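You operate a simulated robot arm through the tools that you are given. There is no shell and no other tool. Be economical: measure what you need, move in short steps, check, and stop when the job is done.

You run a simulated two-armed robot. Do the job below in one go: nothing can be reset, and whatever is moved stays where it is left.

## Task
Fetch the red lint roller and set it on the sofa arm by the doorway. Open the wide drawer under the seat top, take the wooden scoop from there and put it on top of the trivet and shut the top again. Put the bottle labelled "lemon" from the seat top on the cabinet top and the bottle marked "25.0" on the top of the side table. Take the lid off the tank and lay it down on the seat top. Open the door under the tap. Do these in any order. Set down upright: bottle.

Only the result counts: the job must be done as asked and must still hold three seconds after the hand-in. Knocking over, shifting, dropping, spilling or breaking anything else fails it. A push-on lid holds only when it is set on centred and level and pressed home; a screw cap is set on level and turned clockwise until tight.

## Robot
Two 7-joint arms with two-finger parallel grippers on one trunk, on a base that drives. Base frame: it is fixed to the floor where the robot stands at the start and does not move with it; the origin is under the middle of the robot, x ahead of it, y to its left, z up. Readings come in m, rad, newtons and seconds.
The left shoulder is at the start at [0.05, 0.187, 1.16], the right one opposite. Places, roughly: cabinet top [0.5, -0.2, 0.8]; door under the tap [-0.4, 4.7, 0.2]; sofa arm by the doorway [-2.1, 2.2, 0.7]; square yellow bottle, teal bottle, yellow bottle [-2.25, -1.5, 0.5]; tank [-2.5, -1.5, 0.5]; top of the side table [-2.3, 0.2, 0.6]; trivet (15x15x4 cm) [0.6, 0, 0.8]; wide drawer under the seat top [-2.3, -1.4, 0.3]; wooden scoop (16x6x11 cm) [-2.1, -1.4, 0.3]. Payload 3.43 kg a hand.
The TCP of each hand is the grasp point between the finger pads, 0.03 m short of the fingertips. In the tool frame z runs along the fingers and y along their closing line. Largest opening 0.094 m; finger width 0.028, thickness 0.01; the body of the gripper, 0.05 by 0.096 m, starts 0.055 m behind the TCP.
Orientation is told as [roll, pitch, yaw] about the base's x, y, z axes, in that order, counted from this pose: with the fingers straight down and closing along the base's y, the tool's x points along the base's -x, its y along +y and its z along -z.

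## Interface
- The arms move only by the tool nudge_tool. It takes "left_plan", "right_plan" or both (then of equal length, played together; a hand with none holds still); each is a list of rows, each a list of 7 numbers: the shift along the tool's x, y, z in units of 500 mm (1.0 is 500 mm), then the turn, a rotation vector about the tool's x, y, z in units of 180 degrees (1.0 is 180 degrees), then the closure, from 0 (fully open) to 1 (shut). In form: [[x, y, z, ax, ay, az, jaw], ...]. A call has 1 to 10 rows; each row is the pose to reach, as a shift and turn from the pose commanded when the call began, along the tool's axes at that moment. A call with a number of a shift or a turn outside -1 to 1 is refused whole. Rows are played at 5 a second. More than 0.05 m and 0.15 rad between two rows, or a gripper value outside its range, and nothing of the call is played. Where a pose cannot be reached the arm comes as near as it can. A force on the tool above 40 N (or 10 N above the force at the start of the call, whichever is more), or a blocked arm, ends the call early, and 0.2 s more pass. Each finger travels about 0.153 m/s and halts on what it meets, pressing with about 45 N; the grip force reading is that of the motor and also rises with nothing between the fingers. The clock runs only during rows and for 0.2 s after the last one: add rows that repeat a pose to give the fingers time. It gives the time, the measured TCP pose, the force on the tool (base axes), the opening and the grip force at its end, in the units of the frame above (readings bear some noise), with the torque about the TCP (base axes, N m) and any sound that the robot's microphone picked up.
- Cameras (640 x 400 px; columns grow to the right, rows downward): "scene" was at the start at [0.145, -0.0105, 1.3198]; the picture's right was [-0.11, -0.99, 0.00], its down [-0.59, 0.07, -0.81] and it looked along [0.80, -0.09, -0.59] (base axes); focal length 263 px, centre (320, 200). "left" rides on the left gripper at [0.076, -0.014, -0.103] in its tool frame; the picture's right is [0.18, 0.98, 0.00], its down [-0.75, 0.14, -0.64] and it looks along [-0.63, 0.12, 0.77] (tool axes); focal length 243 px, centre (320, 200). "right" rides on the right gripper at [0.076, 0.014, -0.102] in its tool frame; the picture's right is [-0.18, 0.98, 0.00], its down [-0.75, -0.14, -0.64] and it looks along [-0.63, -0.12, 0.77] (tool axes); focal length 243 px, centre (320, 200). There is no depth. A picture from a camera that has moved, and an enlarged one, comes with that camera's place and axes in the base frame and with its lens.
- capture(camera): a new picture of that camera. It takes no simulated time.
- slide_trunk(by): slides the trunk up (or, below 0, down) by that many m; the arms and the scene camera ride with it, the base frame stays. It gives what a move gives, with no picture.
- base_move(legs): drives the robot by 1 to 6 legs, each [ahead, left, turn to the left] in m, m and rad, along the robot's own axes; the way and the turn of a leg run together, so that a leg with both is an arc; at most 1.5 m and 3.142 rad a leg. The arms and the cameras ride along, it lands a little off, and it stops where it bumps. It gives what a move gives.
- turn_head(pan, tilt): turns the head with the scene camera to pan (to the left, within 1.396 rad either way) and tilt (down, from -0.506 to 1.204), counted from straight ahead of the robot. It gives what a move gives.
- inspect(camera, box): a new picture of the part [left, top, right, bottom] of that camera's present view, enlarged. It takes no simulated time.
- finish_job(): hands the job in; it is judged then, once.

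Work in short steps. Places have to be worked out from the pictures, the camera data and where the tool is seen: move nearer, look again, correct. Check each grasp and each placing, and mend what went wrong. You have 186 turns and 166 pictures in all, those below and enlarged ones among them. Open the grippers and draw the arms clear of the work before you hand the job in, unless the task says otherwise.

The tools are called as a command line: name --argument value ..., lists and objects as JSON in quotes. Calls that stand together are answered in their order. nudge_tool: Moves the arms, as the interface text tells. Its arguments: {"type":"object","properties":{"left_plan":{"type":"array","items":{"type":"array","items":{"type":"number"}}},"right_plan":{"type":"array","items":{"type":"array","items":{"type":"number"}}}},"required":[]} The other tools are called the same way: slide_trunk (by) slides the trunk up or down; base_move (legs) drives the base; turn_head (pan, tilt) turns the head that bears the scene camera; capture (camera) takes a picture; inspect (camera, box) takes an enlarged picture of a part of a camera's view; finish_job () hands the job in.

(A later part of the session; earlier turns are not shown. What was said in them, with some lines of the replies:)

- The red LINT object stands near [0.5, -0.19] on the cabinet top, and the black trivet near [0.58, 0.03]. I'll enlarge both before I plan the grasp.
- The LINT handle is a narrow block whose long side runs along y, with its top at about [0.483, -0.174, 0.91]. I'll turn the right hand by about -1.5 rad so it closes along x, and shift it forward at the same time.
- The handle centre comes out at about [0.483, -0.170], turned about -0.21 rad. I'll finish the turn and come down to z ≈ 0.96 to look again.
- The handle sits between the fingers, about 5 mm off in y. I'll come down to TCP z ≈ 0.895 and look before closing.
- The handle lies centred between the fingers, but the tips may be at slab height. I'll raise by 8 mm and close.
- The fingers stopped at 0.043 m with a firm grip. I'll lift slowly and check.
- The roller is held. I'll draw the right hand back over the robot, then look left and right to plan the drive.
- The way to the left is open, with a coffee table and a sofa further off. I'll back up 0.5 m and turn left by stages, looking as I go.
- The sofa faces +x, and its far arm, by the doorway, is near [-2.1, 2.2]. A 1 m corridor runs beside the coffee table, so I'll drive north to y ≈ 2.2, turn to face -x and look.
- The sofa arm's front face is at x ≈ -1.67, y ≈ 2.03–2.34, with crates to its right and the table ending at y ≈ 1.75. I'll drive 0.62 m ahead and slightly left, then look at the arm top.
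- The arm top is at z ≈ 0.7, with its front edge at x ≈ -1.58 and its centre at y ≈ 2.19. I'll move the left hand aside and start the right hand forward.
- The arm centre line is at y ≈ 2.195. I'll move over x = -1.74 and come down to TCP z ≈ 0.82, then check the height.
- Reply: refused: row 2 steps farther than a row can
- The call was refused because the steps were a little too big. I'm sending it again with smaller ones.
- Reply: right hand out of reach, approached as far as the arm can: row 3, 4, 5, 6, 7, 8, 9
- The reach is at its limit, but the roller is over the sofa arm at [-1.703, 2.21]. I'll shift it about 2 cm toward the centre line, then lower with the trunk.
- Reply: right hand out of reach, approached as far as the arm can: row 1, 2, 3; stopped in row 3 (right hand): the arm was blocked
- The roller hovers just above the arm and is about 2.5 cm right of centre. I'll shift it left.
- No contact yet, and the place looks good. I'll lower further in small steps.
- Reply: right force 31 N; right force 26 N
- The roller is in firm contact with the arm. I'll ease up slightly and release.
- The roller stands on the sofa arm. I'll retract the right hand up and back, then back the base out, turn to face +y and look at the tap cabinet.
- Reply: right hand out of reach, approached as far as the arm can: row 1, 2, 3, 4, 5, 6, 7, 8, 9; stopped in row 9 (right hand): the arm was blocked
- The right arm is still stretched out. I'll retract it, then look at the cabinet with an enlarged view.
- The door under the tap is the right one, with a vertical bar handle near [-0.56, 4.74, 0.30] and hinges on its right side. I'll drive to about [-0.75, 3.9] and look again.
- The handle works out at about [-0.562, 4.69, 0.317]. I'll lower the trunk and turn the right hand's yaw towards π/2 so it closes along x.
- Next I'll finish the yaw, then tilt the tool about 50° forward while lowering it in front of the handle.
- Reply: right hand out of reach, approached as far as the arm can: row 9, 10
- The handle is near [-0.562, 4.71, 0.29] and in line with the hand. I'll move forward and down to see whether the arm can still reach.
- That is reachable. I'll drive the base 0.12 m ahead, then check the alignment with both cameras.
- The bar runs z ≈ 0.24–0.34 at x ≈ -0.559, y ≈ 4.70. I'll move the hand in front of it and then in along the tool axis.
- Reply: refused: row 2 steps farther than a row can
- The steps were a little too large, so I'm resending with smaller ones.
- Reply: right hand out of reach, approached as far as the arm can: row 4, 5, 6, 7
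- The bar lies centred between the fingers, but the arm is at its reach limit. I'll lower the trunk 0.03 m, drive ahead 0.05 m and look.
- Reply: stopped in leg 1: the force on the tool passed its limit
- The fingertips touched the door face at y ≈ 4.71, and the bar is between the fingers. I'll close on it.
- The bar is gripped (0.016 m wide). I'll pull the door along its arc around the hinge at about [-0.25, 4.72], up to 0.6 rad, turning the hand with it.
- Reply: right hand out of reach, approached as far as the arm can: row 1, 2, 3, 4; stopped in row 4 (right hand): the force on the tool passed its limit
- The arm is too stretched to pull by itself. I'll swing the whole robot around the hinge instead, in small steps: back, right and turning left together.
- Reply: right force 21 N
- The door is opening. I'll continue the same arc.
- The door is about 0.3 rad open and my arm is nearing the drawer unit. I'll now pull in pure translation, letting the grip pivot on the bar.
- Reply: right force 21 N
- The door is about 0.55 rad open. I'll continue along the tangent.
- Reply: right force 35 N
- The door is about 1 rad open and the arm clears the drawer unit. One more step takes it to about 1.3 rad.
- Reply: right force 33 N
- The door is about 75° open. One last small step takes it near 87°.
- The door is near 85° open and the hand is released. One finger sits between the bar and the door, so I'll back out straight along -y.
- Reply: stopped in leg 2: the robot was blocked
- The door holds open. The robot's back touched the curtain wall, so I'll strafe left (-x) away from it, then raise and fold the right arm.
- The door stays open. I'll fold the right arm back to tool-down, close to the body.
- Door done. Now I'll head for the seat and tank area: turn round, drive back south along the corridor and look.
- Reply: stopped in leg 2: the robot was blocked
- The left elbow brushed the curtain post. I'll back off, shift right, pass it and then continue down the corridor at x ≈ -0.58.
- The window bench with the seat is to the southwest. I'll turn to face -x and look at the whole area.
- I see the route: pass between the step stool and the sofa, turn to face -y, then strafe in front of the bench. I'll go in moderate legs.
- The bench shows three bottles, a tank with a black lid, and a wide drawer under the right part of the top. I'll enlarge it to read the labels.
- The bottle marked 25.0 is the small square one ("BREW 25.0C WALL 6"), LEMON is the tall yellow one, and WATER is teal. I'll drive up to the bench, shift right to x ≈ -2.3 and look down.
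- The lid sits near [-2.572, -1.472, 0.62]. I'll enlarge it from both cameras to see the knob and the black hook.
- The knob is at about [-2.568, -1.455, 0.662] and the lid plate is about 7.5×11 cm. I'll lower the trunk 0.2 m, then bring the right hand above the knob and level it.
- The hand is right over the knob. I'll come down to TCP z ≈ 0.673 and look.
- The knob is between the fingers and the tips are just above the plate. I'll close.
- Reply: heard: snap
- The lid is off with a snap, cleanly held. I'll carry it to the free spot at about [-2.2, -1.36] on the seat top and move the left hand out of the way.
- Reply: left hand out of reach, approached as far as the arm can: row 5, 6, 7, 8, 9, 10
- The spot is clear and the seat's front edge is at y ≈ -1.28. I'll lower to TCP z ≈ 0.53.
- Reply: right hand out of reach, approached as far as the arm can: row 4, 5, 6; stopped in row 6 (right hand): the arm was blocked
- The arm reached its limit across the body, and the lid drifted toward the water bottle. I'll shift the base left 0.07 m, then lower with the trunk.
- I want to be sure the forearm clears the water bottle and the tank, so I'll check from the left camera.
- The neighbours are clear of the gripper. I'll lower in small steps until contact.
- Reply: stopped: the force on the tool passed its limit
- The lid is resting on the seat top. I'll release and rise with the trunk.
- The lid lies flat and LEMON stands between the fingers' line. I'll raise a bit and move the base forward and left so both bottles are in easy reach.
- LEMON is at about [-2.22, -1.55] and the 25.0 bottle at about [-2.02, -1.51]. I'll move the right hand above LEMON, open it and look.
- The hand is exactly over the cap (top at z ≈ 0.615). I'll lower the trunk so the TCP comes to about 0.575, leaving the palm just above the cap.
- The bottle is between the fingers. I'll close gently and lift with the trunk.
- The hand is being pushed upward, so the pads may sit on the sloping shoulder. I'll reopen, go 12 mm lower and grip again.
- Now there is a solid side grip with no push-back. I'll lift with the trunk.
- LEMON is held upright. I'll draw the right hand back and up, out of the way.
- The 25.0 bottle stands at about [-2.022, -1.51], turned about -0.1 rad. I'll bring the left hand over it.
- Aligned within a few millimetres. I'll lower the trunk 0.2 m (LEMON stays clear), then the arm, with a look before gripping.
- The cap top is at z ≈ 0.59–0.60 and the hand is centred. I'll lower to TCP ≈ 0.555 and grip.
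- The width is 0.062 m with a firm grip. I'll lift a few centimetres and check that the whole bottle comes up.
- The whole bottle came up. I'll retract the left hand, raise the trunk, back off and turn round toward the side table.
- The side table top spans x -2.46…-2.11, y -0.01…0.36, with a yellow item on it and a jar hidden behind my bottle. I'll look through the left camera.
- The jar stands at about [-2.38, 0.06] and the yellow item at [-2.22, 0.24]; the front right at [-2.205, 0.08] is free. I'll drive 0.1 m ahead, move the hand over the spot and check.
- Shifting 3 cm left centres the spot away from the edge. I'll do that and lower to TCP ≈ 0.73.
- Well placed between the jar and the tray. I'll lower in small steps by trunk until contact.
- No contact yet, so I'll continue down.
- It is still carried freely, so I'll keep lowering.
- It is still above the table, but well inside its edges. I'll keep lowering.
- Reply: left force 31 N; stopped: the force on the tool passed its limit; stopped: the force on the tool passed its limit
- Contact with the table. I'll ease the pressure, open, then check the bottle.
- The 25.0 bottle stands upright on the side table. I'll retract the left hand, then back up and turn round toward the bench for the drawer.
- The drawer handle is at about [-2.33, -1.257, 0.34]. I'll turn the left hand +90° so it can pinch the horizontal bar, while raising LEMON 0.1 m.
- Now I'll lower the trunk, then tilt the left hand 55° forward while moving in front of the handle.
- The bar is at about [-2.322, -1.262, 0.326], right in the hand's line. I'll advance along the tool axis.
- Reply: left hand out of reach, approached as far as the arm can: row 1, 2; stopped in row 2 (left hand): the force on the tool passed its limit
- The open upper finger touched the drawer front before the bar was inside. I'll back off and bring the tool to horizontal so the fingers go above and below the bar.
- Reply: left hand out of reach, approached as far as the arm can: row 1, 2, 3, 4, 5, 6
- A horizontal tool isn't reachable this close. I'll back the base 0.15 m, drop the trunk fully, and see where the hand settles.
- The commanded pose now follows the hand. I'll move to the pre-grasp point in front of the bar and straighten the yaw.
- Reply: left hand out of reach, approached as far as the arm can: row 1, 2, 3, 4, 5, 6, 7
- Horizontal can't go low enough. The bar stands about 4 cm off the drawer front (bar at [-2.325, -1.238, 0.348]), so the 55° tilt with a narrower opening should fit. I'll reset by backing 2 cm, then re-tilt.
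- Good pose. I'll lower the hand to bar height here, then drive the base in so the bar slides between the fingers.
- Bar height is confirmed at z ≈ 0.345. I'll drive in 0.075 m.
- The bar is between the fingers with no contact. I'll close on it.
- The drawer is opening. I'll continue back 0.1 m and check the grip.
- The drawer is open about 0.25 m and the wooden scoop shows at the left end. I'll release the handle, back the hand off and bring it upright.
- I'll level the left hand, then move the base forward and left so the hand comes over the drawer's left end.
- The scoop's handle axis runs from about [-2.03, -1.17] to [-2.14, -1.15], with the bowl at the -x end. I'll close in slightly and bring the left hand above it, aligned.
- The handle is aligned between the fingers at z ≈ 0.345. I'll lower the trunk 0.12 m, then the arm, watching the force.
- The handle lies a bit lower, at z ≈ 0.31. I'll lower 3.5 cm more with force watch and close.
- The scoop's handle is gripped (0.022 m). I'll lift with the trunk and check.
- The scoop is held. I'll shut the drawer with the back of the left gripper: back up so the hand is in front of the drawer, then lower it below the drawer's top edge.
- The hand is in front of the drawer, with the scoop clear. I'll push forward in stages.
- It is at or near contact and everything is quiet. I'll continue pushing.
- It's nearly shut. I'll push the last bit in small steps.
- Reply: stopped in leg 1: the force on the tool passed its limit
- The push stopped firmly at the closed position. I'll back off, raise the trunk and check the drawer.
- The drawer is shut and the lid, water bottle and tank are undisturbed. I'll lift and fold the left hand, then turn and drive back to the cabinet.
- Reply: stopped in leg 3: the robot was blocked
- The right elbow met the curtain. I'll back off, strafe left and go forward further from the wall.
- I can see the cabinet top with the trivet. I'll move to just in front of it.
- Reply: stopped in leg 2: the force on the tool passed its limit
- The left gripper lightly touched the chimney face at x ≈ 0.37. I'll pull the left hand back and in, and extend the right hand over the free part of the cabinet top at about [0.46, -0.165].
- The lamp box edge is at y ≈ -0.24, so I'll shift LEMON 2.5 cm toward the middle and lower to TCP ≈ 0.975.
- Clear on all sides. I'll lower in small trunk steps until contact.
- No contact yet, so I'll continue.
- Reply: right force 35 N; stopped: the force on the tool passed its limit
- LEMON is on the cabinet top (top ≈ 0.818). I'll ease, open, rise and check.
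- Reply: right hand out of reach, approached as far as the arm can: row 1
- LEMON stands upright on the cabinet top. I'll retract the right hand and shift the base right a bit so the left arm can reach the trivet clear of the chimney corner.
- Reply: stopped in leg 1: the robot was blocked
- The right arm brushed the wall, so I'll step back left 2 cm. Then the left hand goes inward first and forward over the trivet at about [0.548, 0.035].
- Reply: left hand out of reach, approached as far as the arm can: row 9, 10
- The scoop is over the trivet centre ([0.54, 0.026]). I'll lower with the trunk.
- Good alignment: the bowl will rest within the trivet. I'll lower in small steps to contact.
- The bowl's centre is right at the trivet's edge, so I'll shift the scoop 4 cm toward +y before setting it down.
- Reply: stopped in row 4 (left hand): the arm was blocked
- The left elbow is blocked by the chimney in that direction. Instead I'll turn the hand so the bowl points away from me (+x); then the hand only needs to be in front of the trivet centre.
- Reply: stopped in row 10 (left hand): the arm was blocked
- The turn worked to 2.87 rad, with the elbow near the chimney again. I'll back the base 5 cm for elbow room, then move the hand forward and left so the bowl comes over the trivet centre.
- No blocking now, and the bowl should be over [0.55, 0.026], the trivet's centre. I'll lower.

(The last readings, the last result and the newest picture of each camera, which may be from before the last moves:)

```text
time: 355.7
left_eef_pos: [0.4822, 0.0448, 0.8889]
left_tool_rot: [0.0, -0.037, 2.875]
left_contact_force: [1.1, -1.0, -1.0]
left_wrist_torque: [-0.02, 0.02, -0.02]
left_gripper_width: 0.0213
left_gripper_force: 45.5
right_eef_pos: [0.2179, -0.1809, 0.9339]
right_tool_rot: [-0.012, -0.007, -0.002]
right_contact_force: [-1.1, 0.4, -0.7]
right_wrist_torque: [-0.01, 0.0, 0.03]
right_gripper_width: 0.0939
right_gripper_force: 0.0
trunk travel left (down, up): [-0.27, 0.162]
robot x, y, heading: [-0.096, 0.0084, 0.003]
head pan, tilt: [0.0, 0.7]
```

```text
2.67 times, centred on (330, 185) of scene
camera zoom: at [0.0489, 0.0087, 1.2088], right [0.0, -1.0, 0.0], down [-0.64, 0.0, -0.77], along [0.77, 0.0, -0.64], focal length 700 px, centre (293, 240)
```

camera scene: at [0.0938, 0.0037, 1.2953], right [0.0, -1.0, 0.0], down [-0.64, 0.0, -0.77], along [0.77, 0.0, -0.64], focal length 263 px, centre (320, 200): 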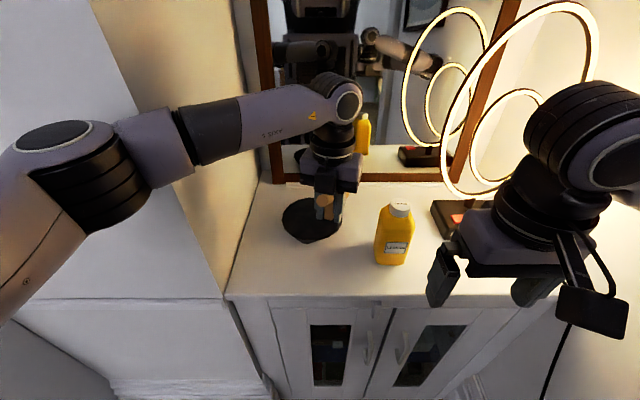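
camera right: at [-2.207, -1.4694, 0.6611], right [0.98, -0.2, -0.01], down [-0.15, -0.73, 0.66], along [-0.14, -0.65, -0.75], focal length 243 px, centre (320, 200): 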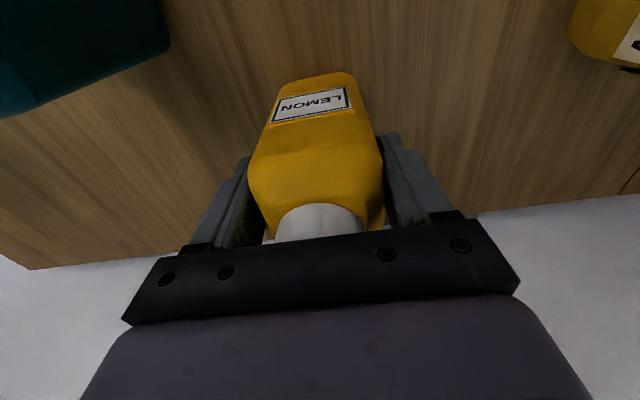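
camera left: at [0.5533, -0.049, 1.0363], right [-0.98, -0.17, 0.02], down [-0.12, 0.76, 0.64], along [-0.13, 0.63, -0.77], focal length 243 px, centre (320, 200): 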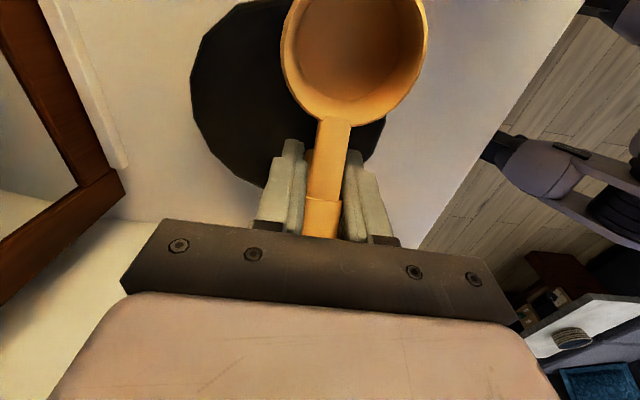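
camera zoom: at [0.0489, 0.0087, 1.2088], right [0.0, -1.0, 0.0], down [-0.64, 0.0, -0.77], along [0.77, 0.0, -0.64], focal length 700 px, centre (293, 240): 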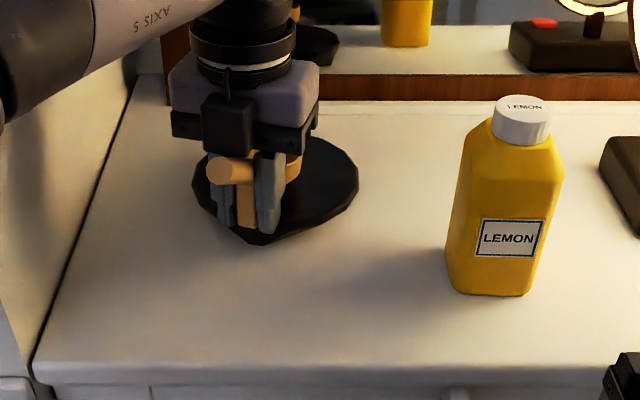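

No contact yet. I'll continue in small steps.

slide_trunk --by -0.01

slide_trunk --by -0.008

capture --camera "left"

```text
time: 356.2
left_eef_pos: [0.4831, 0.045, 0.885]
left_tool_rot: [-0.001, -0.025, 2.878]
left_contact_force: [-0.5, 2.2, 34.0]
left_wrist_torque: [0.02, -0.44, 0.03]
left_gripper_width: 0.0215
left_gripper_force: 45.0
right_eef_pos: [0.2154, -0.1808, 0.9253]
right_tool_rot: [-0.014, -0.012, -0.002]
right_contact_force: [0.3, 0.0, -0.3]
right_wrist_torque: [0.03, -0.01, 0.03]
right_gripper_width: 0.0939
right_gripper_force: 0.1
trunk travel left (down, up): [-0.26, 0.172]
robot x, y, heading: [-0.0945, 0.007, 0.002]
head pan, tilt: [0.0, 0.7]
```

```text
time: 356.6
left_eef_pos: [0.4843, 0.0441, 0.8855]
left_tool_rot: [-0.001, -0.022, 2.879]
left_contact_force: [-3.6, 0.8, 14.2]
left_wrist_torque: [-0.06, -0.1, -0.07]
left_gripper_width: 0.0214
left_gripper_force: 45.0
right_eef_pos: [0.218, -0.1789, 0.9224]
right_tool_rot: [-0.013, -0.008, -0.002]
right_contact_force: [-0.5, 0.3, 0.1]
right_wrist_torque: [-0.02, 0.0, -0.02]
right_gripper_width: 0.0942
right_gripper_force: 0.1
trunk travel left (down, up): [-0.258, 0.174]
robot x, y, heading: [-0.0973, 0.008, 0.002]
head pan, tilt: [0.0, 0.7]
stopped: the force on the tool passed its limit (the readings are from after the stop); the commanded pose is now the measured one
```

```text
22 pictures are left
camera left: at [0.563, 0.0382, 0.9859], right [-0.08, -1.0, 0.0], down [-0.75, 0.06, 0.66], along [-0.66, 0.06, -0.75], focal length 243 px, centre (320, 200)
```

left: 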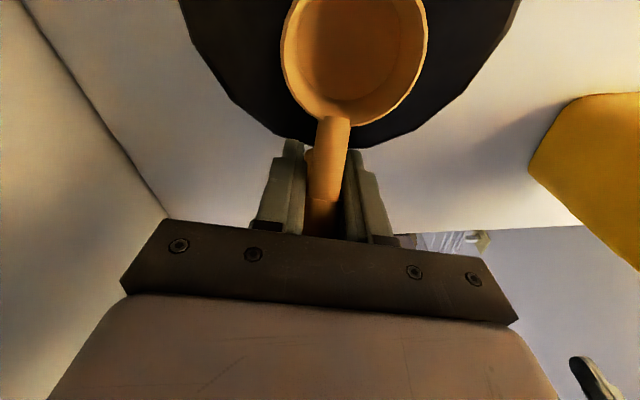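

Contact: the bowl rests well inside the trivet. I'll ease off and open slowly.

nudge_tool --left_plan '[[0, 0, -0.002, 0, 0, 0, 0.9], [0, 0, -0.002, 0, 0, 0, 0.7], [0, 0, -0.002, 0, 0, 0, 0.5], [0, 0, -0.002, 0, 0, 0, 0.4], [0, 0, -0.002, 0, 0, 0, 0.4]]'

capture --camera "left"

```text
time: 357.8
left_eef_pos: [0.4841, 0.046, 0.8849]
left_tool_rot: [0.0, -0.025, 2.878]
left_contact_force: [1.5, 0.8, 18.0]
left_wrist_torque: [0.0, -0.24, 0.06]
left_gripper_width: 0.0535
left_gripper_force: 0.2
right_eef_pos: [0.2177, -0.1814, 0.9232]
right_tool_rot: [-0.013, -0.01, -0.002]
right_contact_force: [-0.6, 0.1, 0.1]
right_wrist_torque: [0.0, 0.01, 0.0]
right_gripper_width: 0.0941
right_gripper_force: 0.0
trunk travel left (down, up): [-0.258, 0.174]
robot x, y, heading: [-0.0934, 0.0051, 0.002]
head pan, tilt: [0.0, 0.7]
```

```text
21 pictures are left
camera left: at [0.5633, 0.039, 0.9858], right [-0.08, -1.0, -0.01], down [-0.75, 0.06, 0.66], along [-0.66, 0.06, -0.75], focal length 243 px, centre (320, 200)
```

left: 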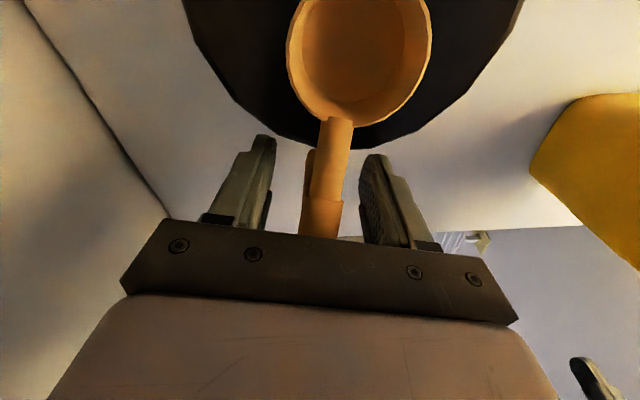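

The hand still feels 18 N from below, probably the palm on the raised handle. I'll rise slowly and look.

slide_trunk --by 0.012

inspect --camera "scene" --box '[240, 110, 420, 260]'

capture --camera "left"

```text
time: 358.4
left_eef_pos: [0.4855, 0.0456, 0.8935]
left_tool_rot: [0.0, -0.03, 2.875]
left_contact_force: [0.2, 0.4, 0.8]
left_wrist_torque: [-0.01, 0.01, 0.01]
left_gripper_width: 0.0563
left_gripper_force: 0.0
right_eef_pos: [0.2176, -0.1812, 0.9342]
right_tool_rot: [-0.014, -0.008, -0.001]
right_contact_force: [-0.2, 0.1, 0.2]
right_wrist_torque: [-0.01, 0.0, 0.02]
right_gripper_width: 0.094
right_gripper_force: 0.0
trunk travel left (down, up): [-0.27, 0.162]
robot x, y, heading: [-0.092, 0.0086, 0.006]
head pan, tilt: [0.0, 0.7]
```

```text
2.67 times, centred on (330, 185) of scene
camera zoom: at [0.0493, 0.0086, 1.2086], right [0.0, -1.0, 0.0], down [-0.64, 0.0, -0.76], along [0.76, 0.0, -0.64], focal length 700 px, centre (293, 240)
```

zoom: 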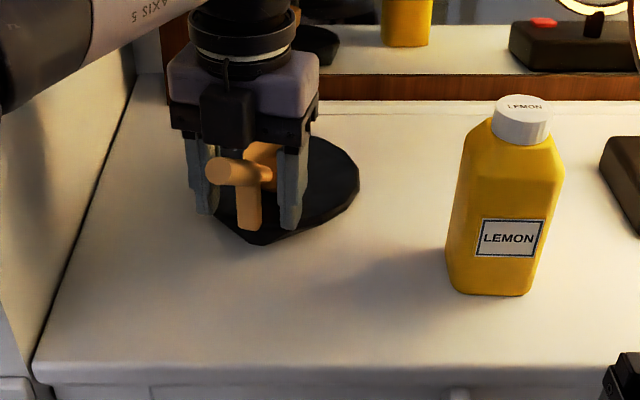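

```text
19 pictures are left
camera left: at [0.564, 0.0382, 0.9947], right [-0.08, -1.0, -0.01], down [-0.75, 0.06, 0.66], along [-0.66, 0.06, -0.75], focal length 243 px, centre (320, 200)
```

left: 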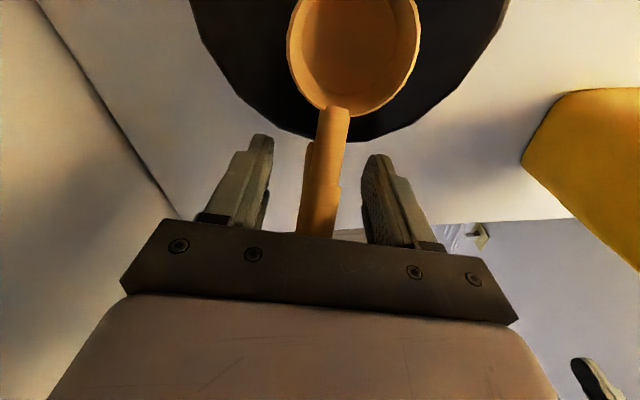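

It is free now. I'll rise further and check the scoop's stance.

slide_trunk --by 0.1

inspect --camera "scene" --box '[250, 150, 410, 300]'

capture --camera "left"

```text
time: 359.7
left_eef_pos: [0.486, 0.0463, 0.9947]
left_tool_rot: [-0.001, -0.028, 2.878]
left_contact_force: [-0.6, 0.7, -0.1]
left_wrist_torque: [0.01, 0.01, 0.01]
left_gripper_width: 0.0564
left_gripper_force: 0.0
right_eef_pos: [0.2182, -0.1815, 1.0332]
right_tool_rot: [-0.01, -0.008, -0.003]
right_contact_force: [0.0, -0.4, -0.2]
right_wrist_torque: [0.0, 0.02, 0.0]
right_gripper_width: 0.0941
right_gripper_force: 0.0
trunk travel left (down, up): [-0.37, 0.062]
robot x, y, heading: [-0.0965, 0.0131, 0.003]
head pan, tilt: [0.0, 0.7]
```

```text
2.67 times, centred on (330, 225) of scene
camera zoom: at [0.0492, 0.0086, 1.3087], right [0.0, -1.0, 0.0], down [-0.64, 0.0, -0.76], along [0.76, 0.0, -0.64], focal length 700 px, centre (293, 133)
```

zoom: 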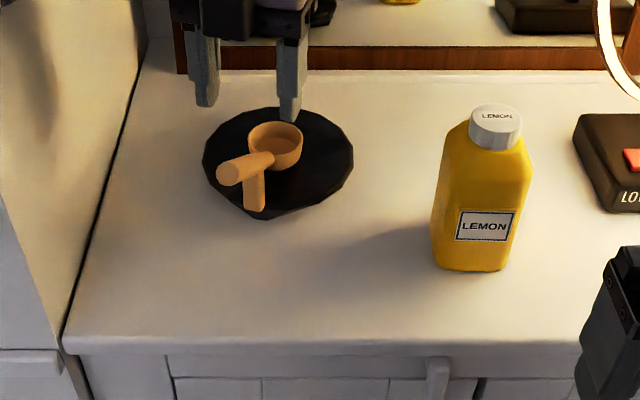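

```text
17 pictures are left
camera left: at [0.5643, 0.0387, 1.0959], right [-0.08, -1.0, -0.01], down [-0.75, 0.06, 0.66], along [-0.66, 0.06, -0.75], focal length 243 px, centre (320, 200)
```

left: 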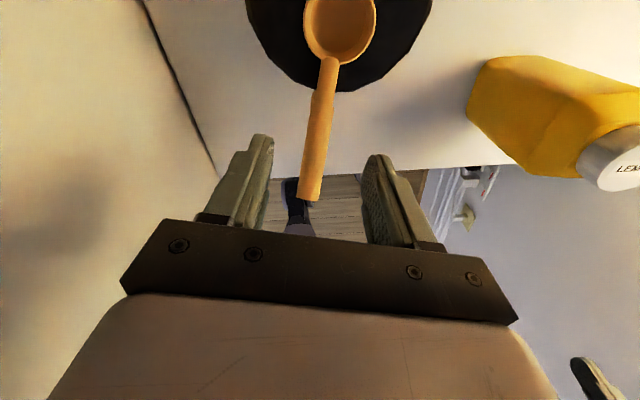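

The scoop stands steadily on the trivet, on its bowl and handle leg. I'll raise the left hand and draw it back, then the base, and take a last look.

nudge_tool --left_plan '[[0, 0, -0.08, 0, 0, 0, 0.3], [0, 0, -0.14, 0, 0, 0, 0.2], [-0.08, 0.02, -0.14, 0, 0, 0, 0], [-0.16, 0.04, -0.14, 0, 0, 0, 0], [-0.24, 0.06, -0.14, 0, 0, 0, 0], [-0.32, 0.085, -0.14, 0, 0, 0, 0], [-0.4, 0.11, -0.14, 0, 0, 0, 0]]'

base_move --legs '[[-0.25, 0.05, 0]]'

inspect --camera "scene" --box '[240, 90, 500, 280]'

```text
time: 361.3
left_eef_pos: [0.2797, 0.0444, 1.0708]
left_tool_rot: [0.0, -0.026, 2.88]
left_contact_force: [0.5, -0.5, 0.0]
left_wrist_torque: [0.0, 0.0, 0.03]
left_gripper_width: 0.0939
left_gripper_force: 0.1
right_eef_pos: [0.2174, -0.1808, 1.0359]
right_tool_rot: [-0.013, -0.009, -0.001]
right_contact_force: [0.3, 0.0, 0.1]
right_wrist_torque: [0.01, 0.0, 0.05]
right_gripper_width: 0.0941
right_gripper_force: 0.1
trunk travel left (down, up): [-0.37, 0.062]
robot x, y, heading: [-0.0956, 0.0099, 0.006]
head pan, tilt: [0.0, 0.7]
```

```text
time: 363.1
left_eef_pos: [0.0341, 0.094, 1.0722]
left_tool_rot: [0.001, -0.025, 2.876]
left_contact_force: [-0.2, -0.1, 0.1]
left_wrist_torque: [0.03, -0.02, 0.0]
left_gripper_width: 0.0939
left_gripper_force: 0.0
right_eef_pos: [-0.0291, -0.1325, 1.0343]
right_tool_rot: [-0.012, -0.01, -0.003]
right_contact_force: [-0.6, 1.2, 1.3]
right_wrist_torque: [0.0, 0.0, 0.01]
right_gripper_width: 0.0941
right_gripper_force: 0.1
trunk travel left (down, up): [-0.37, 0.062]
robot x, y, heading: [-0.3409, 0.0608, 0.002]
head pan, tilt: [0.0, 0.7]
```

```text
2.11 times, centred on (370, 185) of scene
camera zoom: at [-0.1982, 0.0577, 1.3088], right [0.0, -1.0, 0.0], down [-0.64, 0.0, -0.77], along [0.77, 0.0, -0.64], focal length 553 px, centre (215, 232)
```

zoom: 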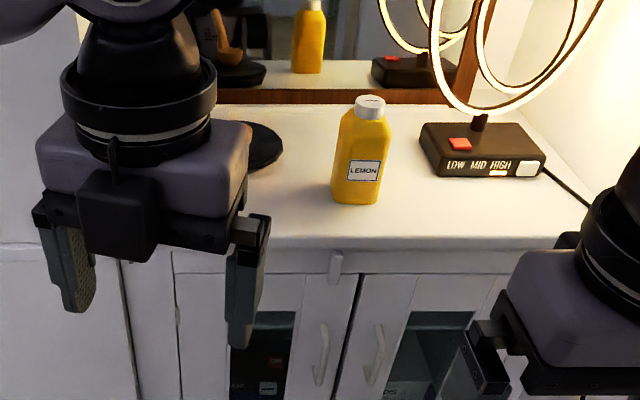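

The left hand hides the trivet. I'll shift the base left for a clear final view.

base_move --legs '[[0, 0.25, 0]]'

inspect --camera "scene" --box '[300, 80, 560, 270]'

```text
time: 365.0
left_eef_pos: [0.0331, 0.3459, 1.0705]
left_tool_rot: [-0.001, -0.027, 2.877]
left_contact_force: [-0.3, 0.1, 0.3]
left_wrist_torque: [0.01, 0.0, 0.01]
left_gripper_width: 0.0939
left_gripper_force: 0.0
right_eef_pos: [-0.0289, 0.1195, 1.0326]
right_tool_rot: [-0.012, -0.009, -0.003]
right_contact_force: [0.2, 0.0, -0.7]
right_wrist_torque: [-0.02, -0.01, -0.02]
right_gripper_width: 0.0939
right_gripper_force: 0.0
trunk travel left (down, up): [-0.37, 0.062]
robot x, y, heading: [-0.3386, 0.3072, 0.004]
head pan, tilt: [0.0, 0.7]
```

```text
2.11 times, centred on (430, 175) of scene
camera zoom: at [-0.198, 0.3093, 1.3087], right [0.0, -1.0, 0.0], down [-0.64, 0.0, -0.76], along [0.76, 0.0, -0.64], focal length 553 px, centre (88, 253)
```

zoom: 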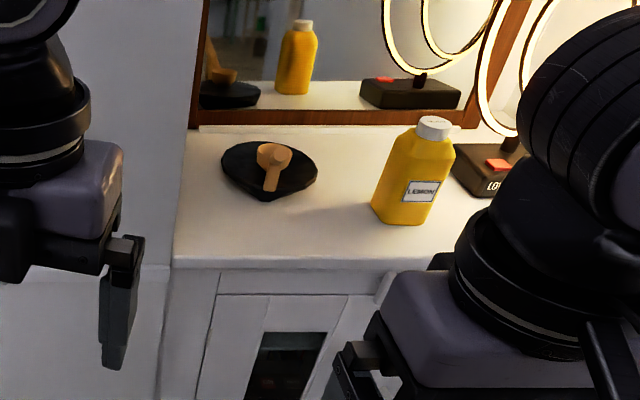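

The scoop is on the trivet, LEMON stands beside it, both grippers are open and the arms are clear. Earlier views showed the other items in place, so I'm handing in.

finish_job

```text
The job is handed in.
```

I handed the job in with every part done, though no result came back. I did not go back to recheck the roller, the 25.0 bottle or the door just before handing in.

- **Lint roller:** it stands on the sofa arm by the doorway.
- **Scoop and drawer:** the scoop stands on the trivet, with its handle end close to the rim. The wide drawer is shut again; I took "shut the top" to mean the drawer.
- **Bottles:** lemon is upright on the cabinet top and 25.0 is upright on the side table.
- **Tank lid:** it came off with a snap and lies flat on the seat top.
- **Door under the tap:** it is open to about 85°.

My arms and base brushed the curtain, the chimney face and a wall a few times while driving. I saw nothing shift because of it.
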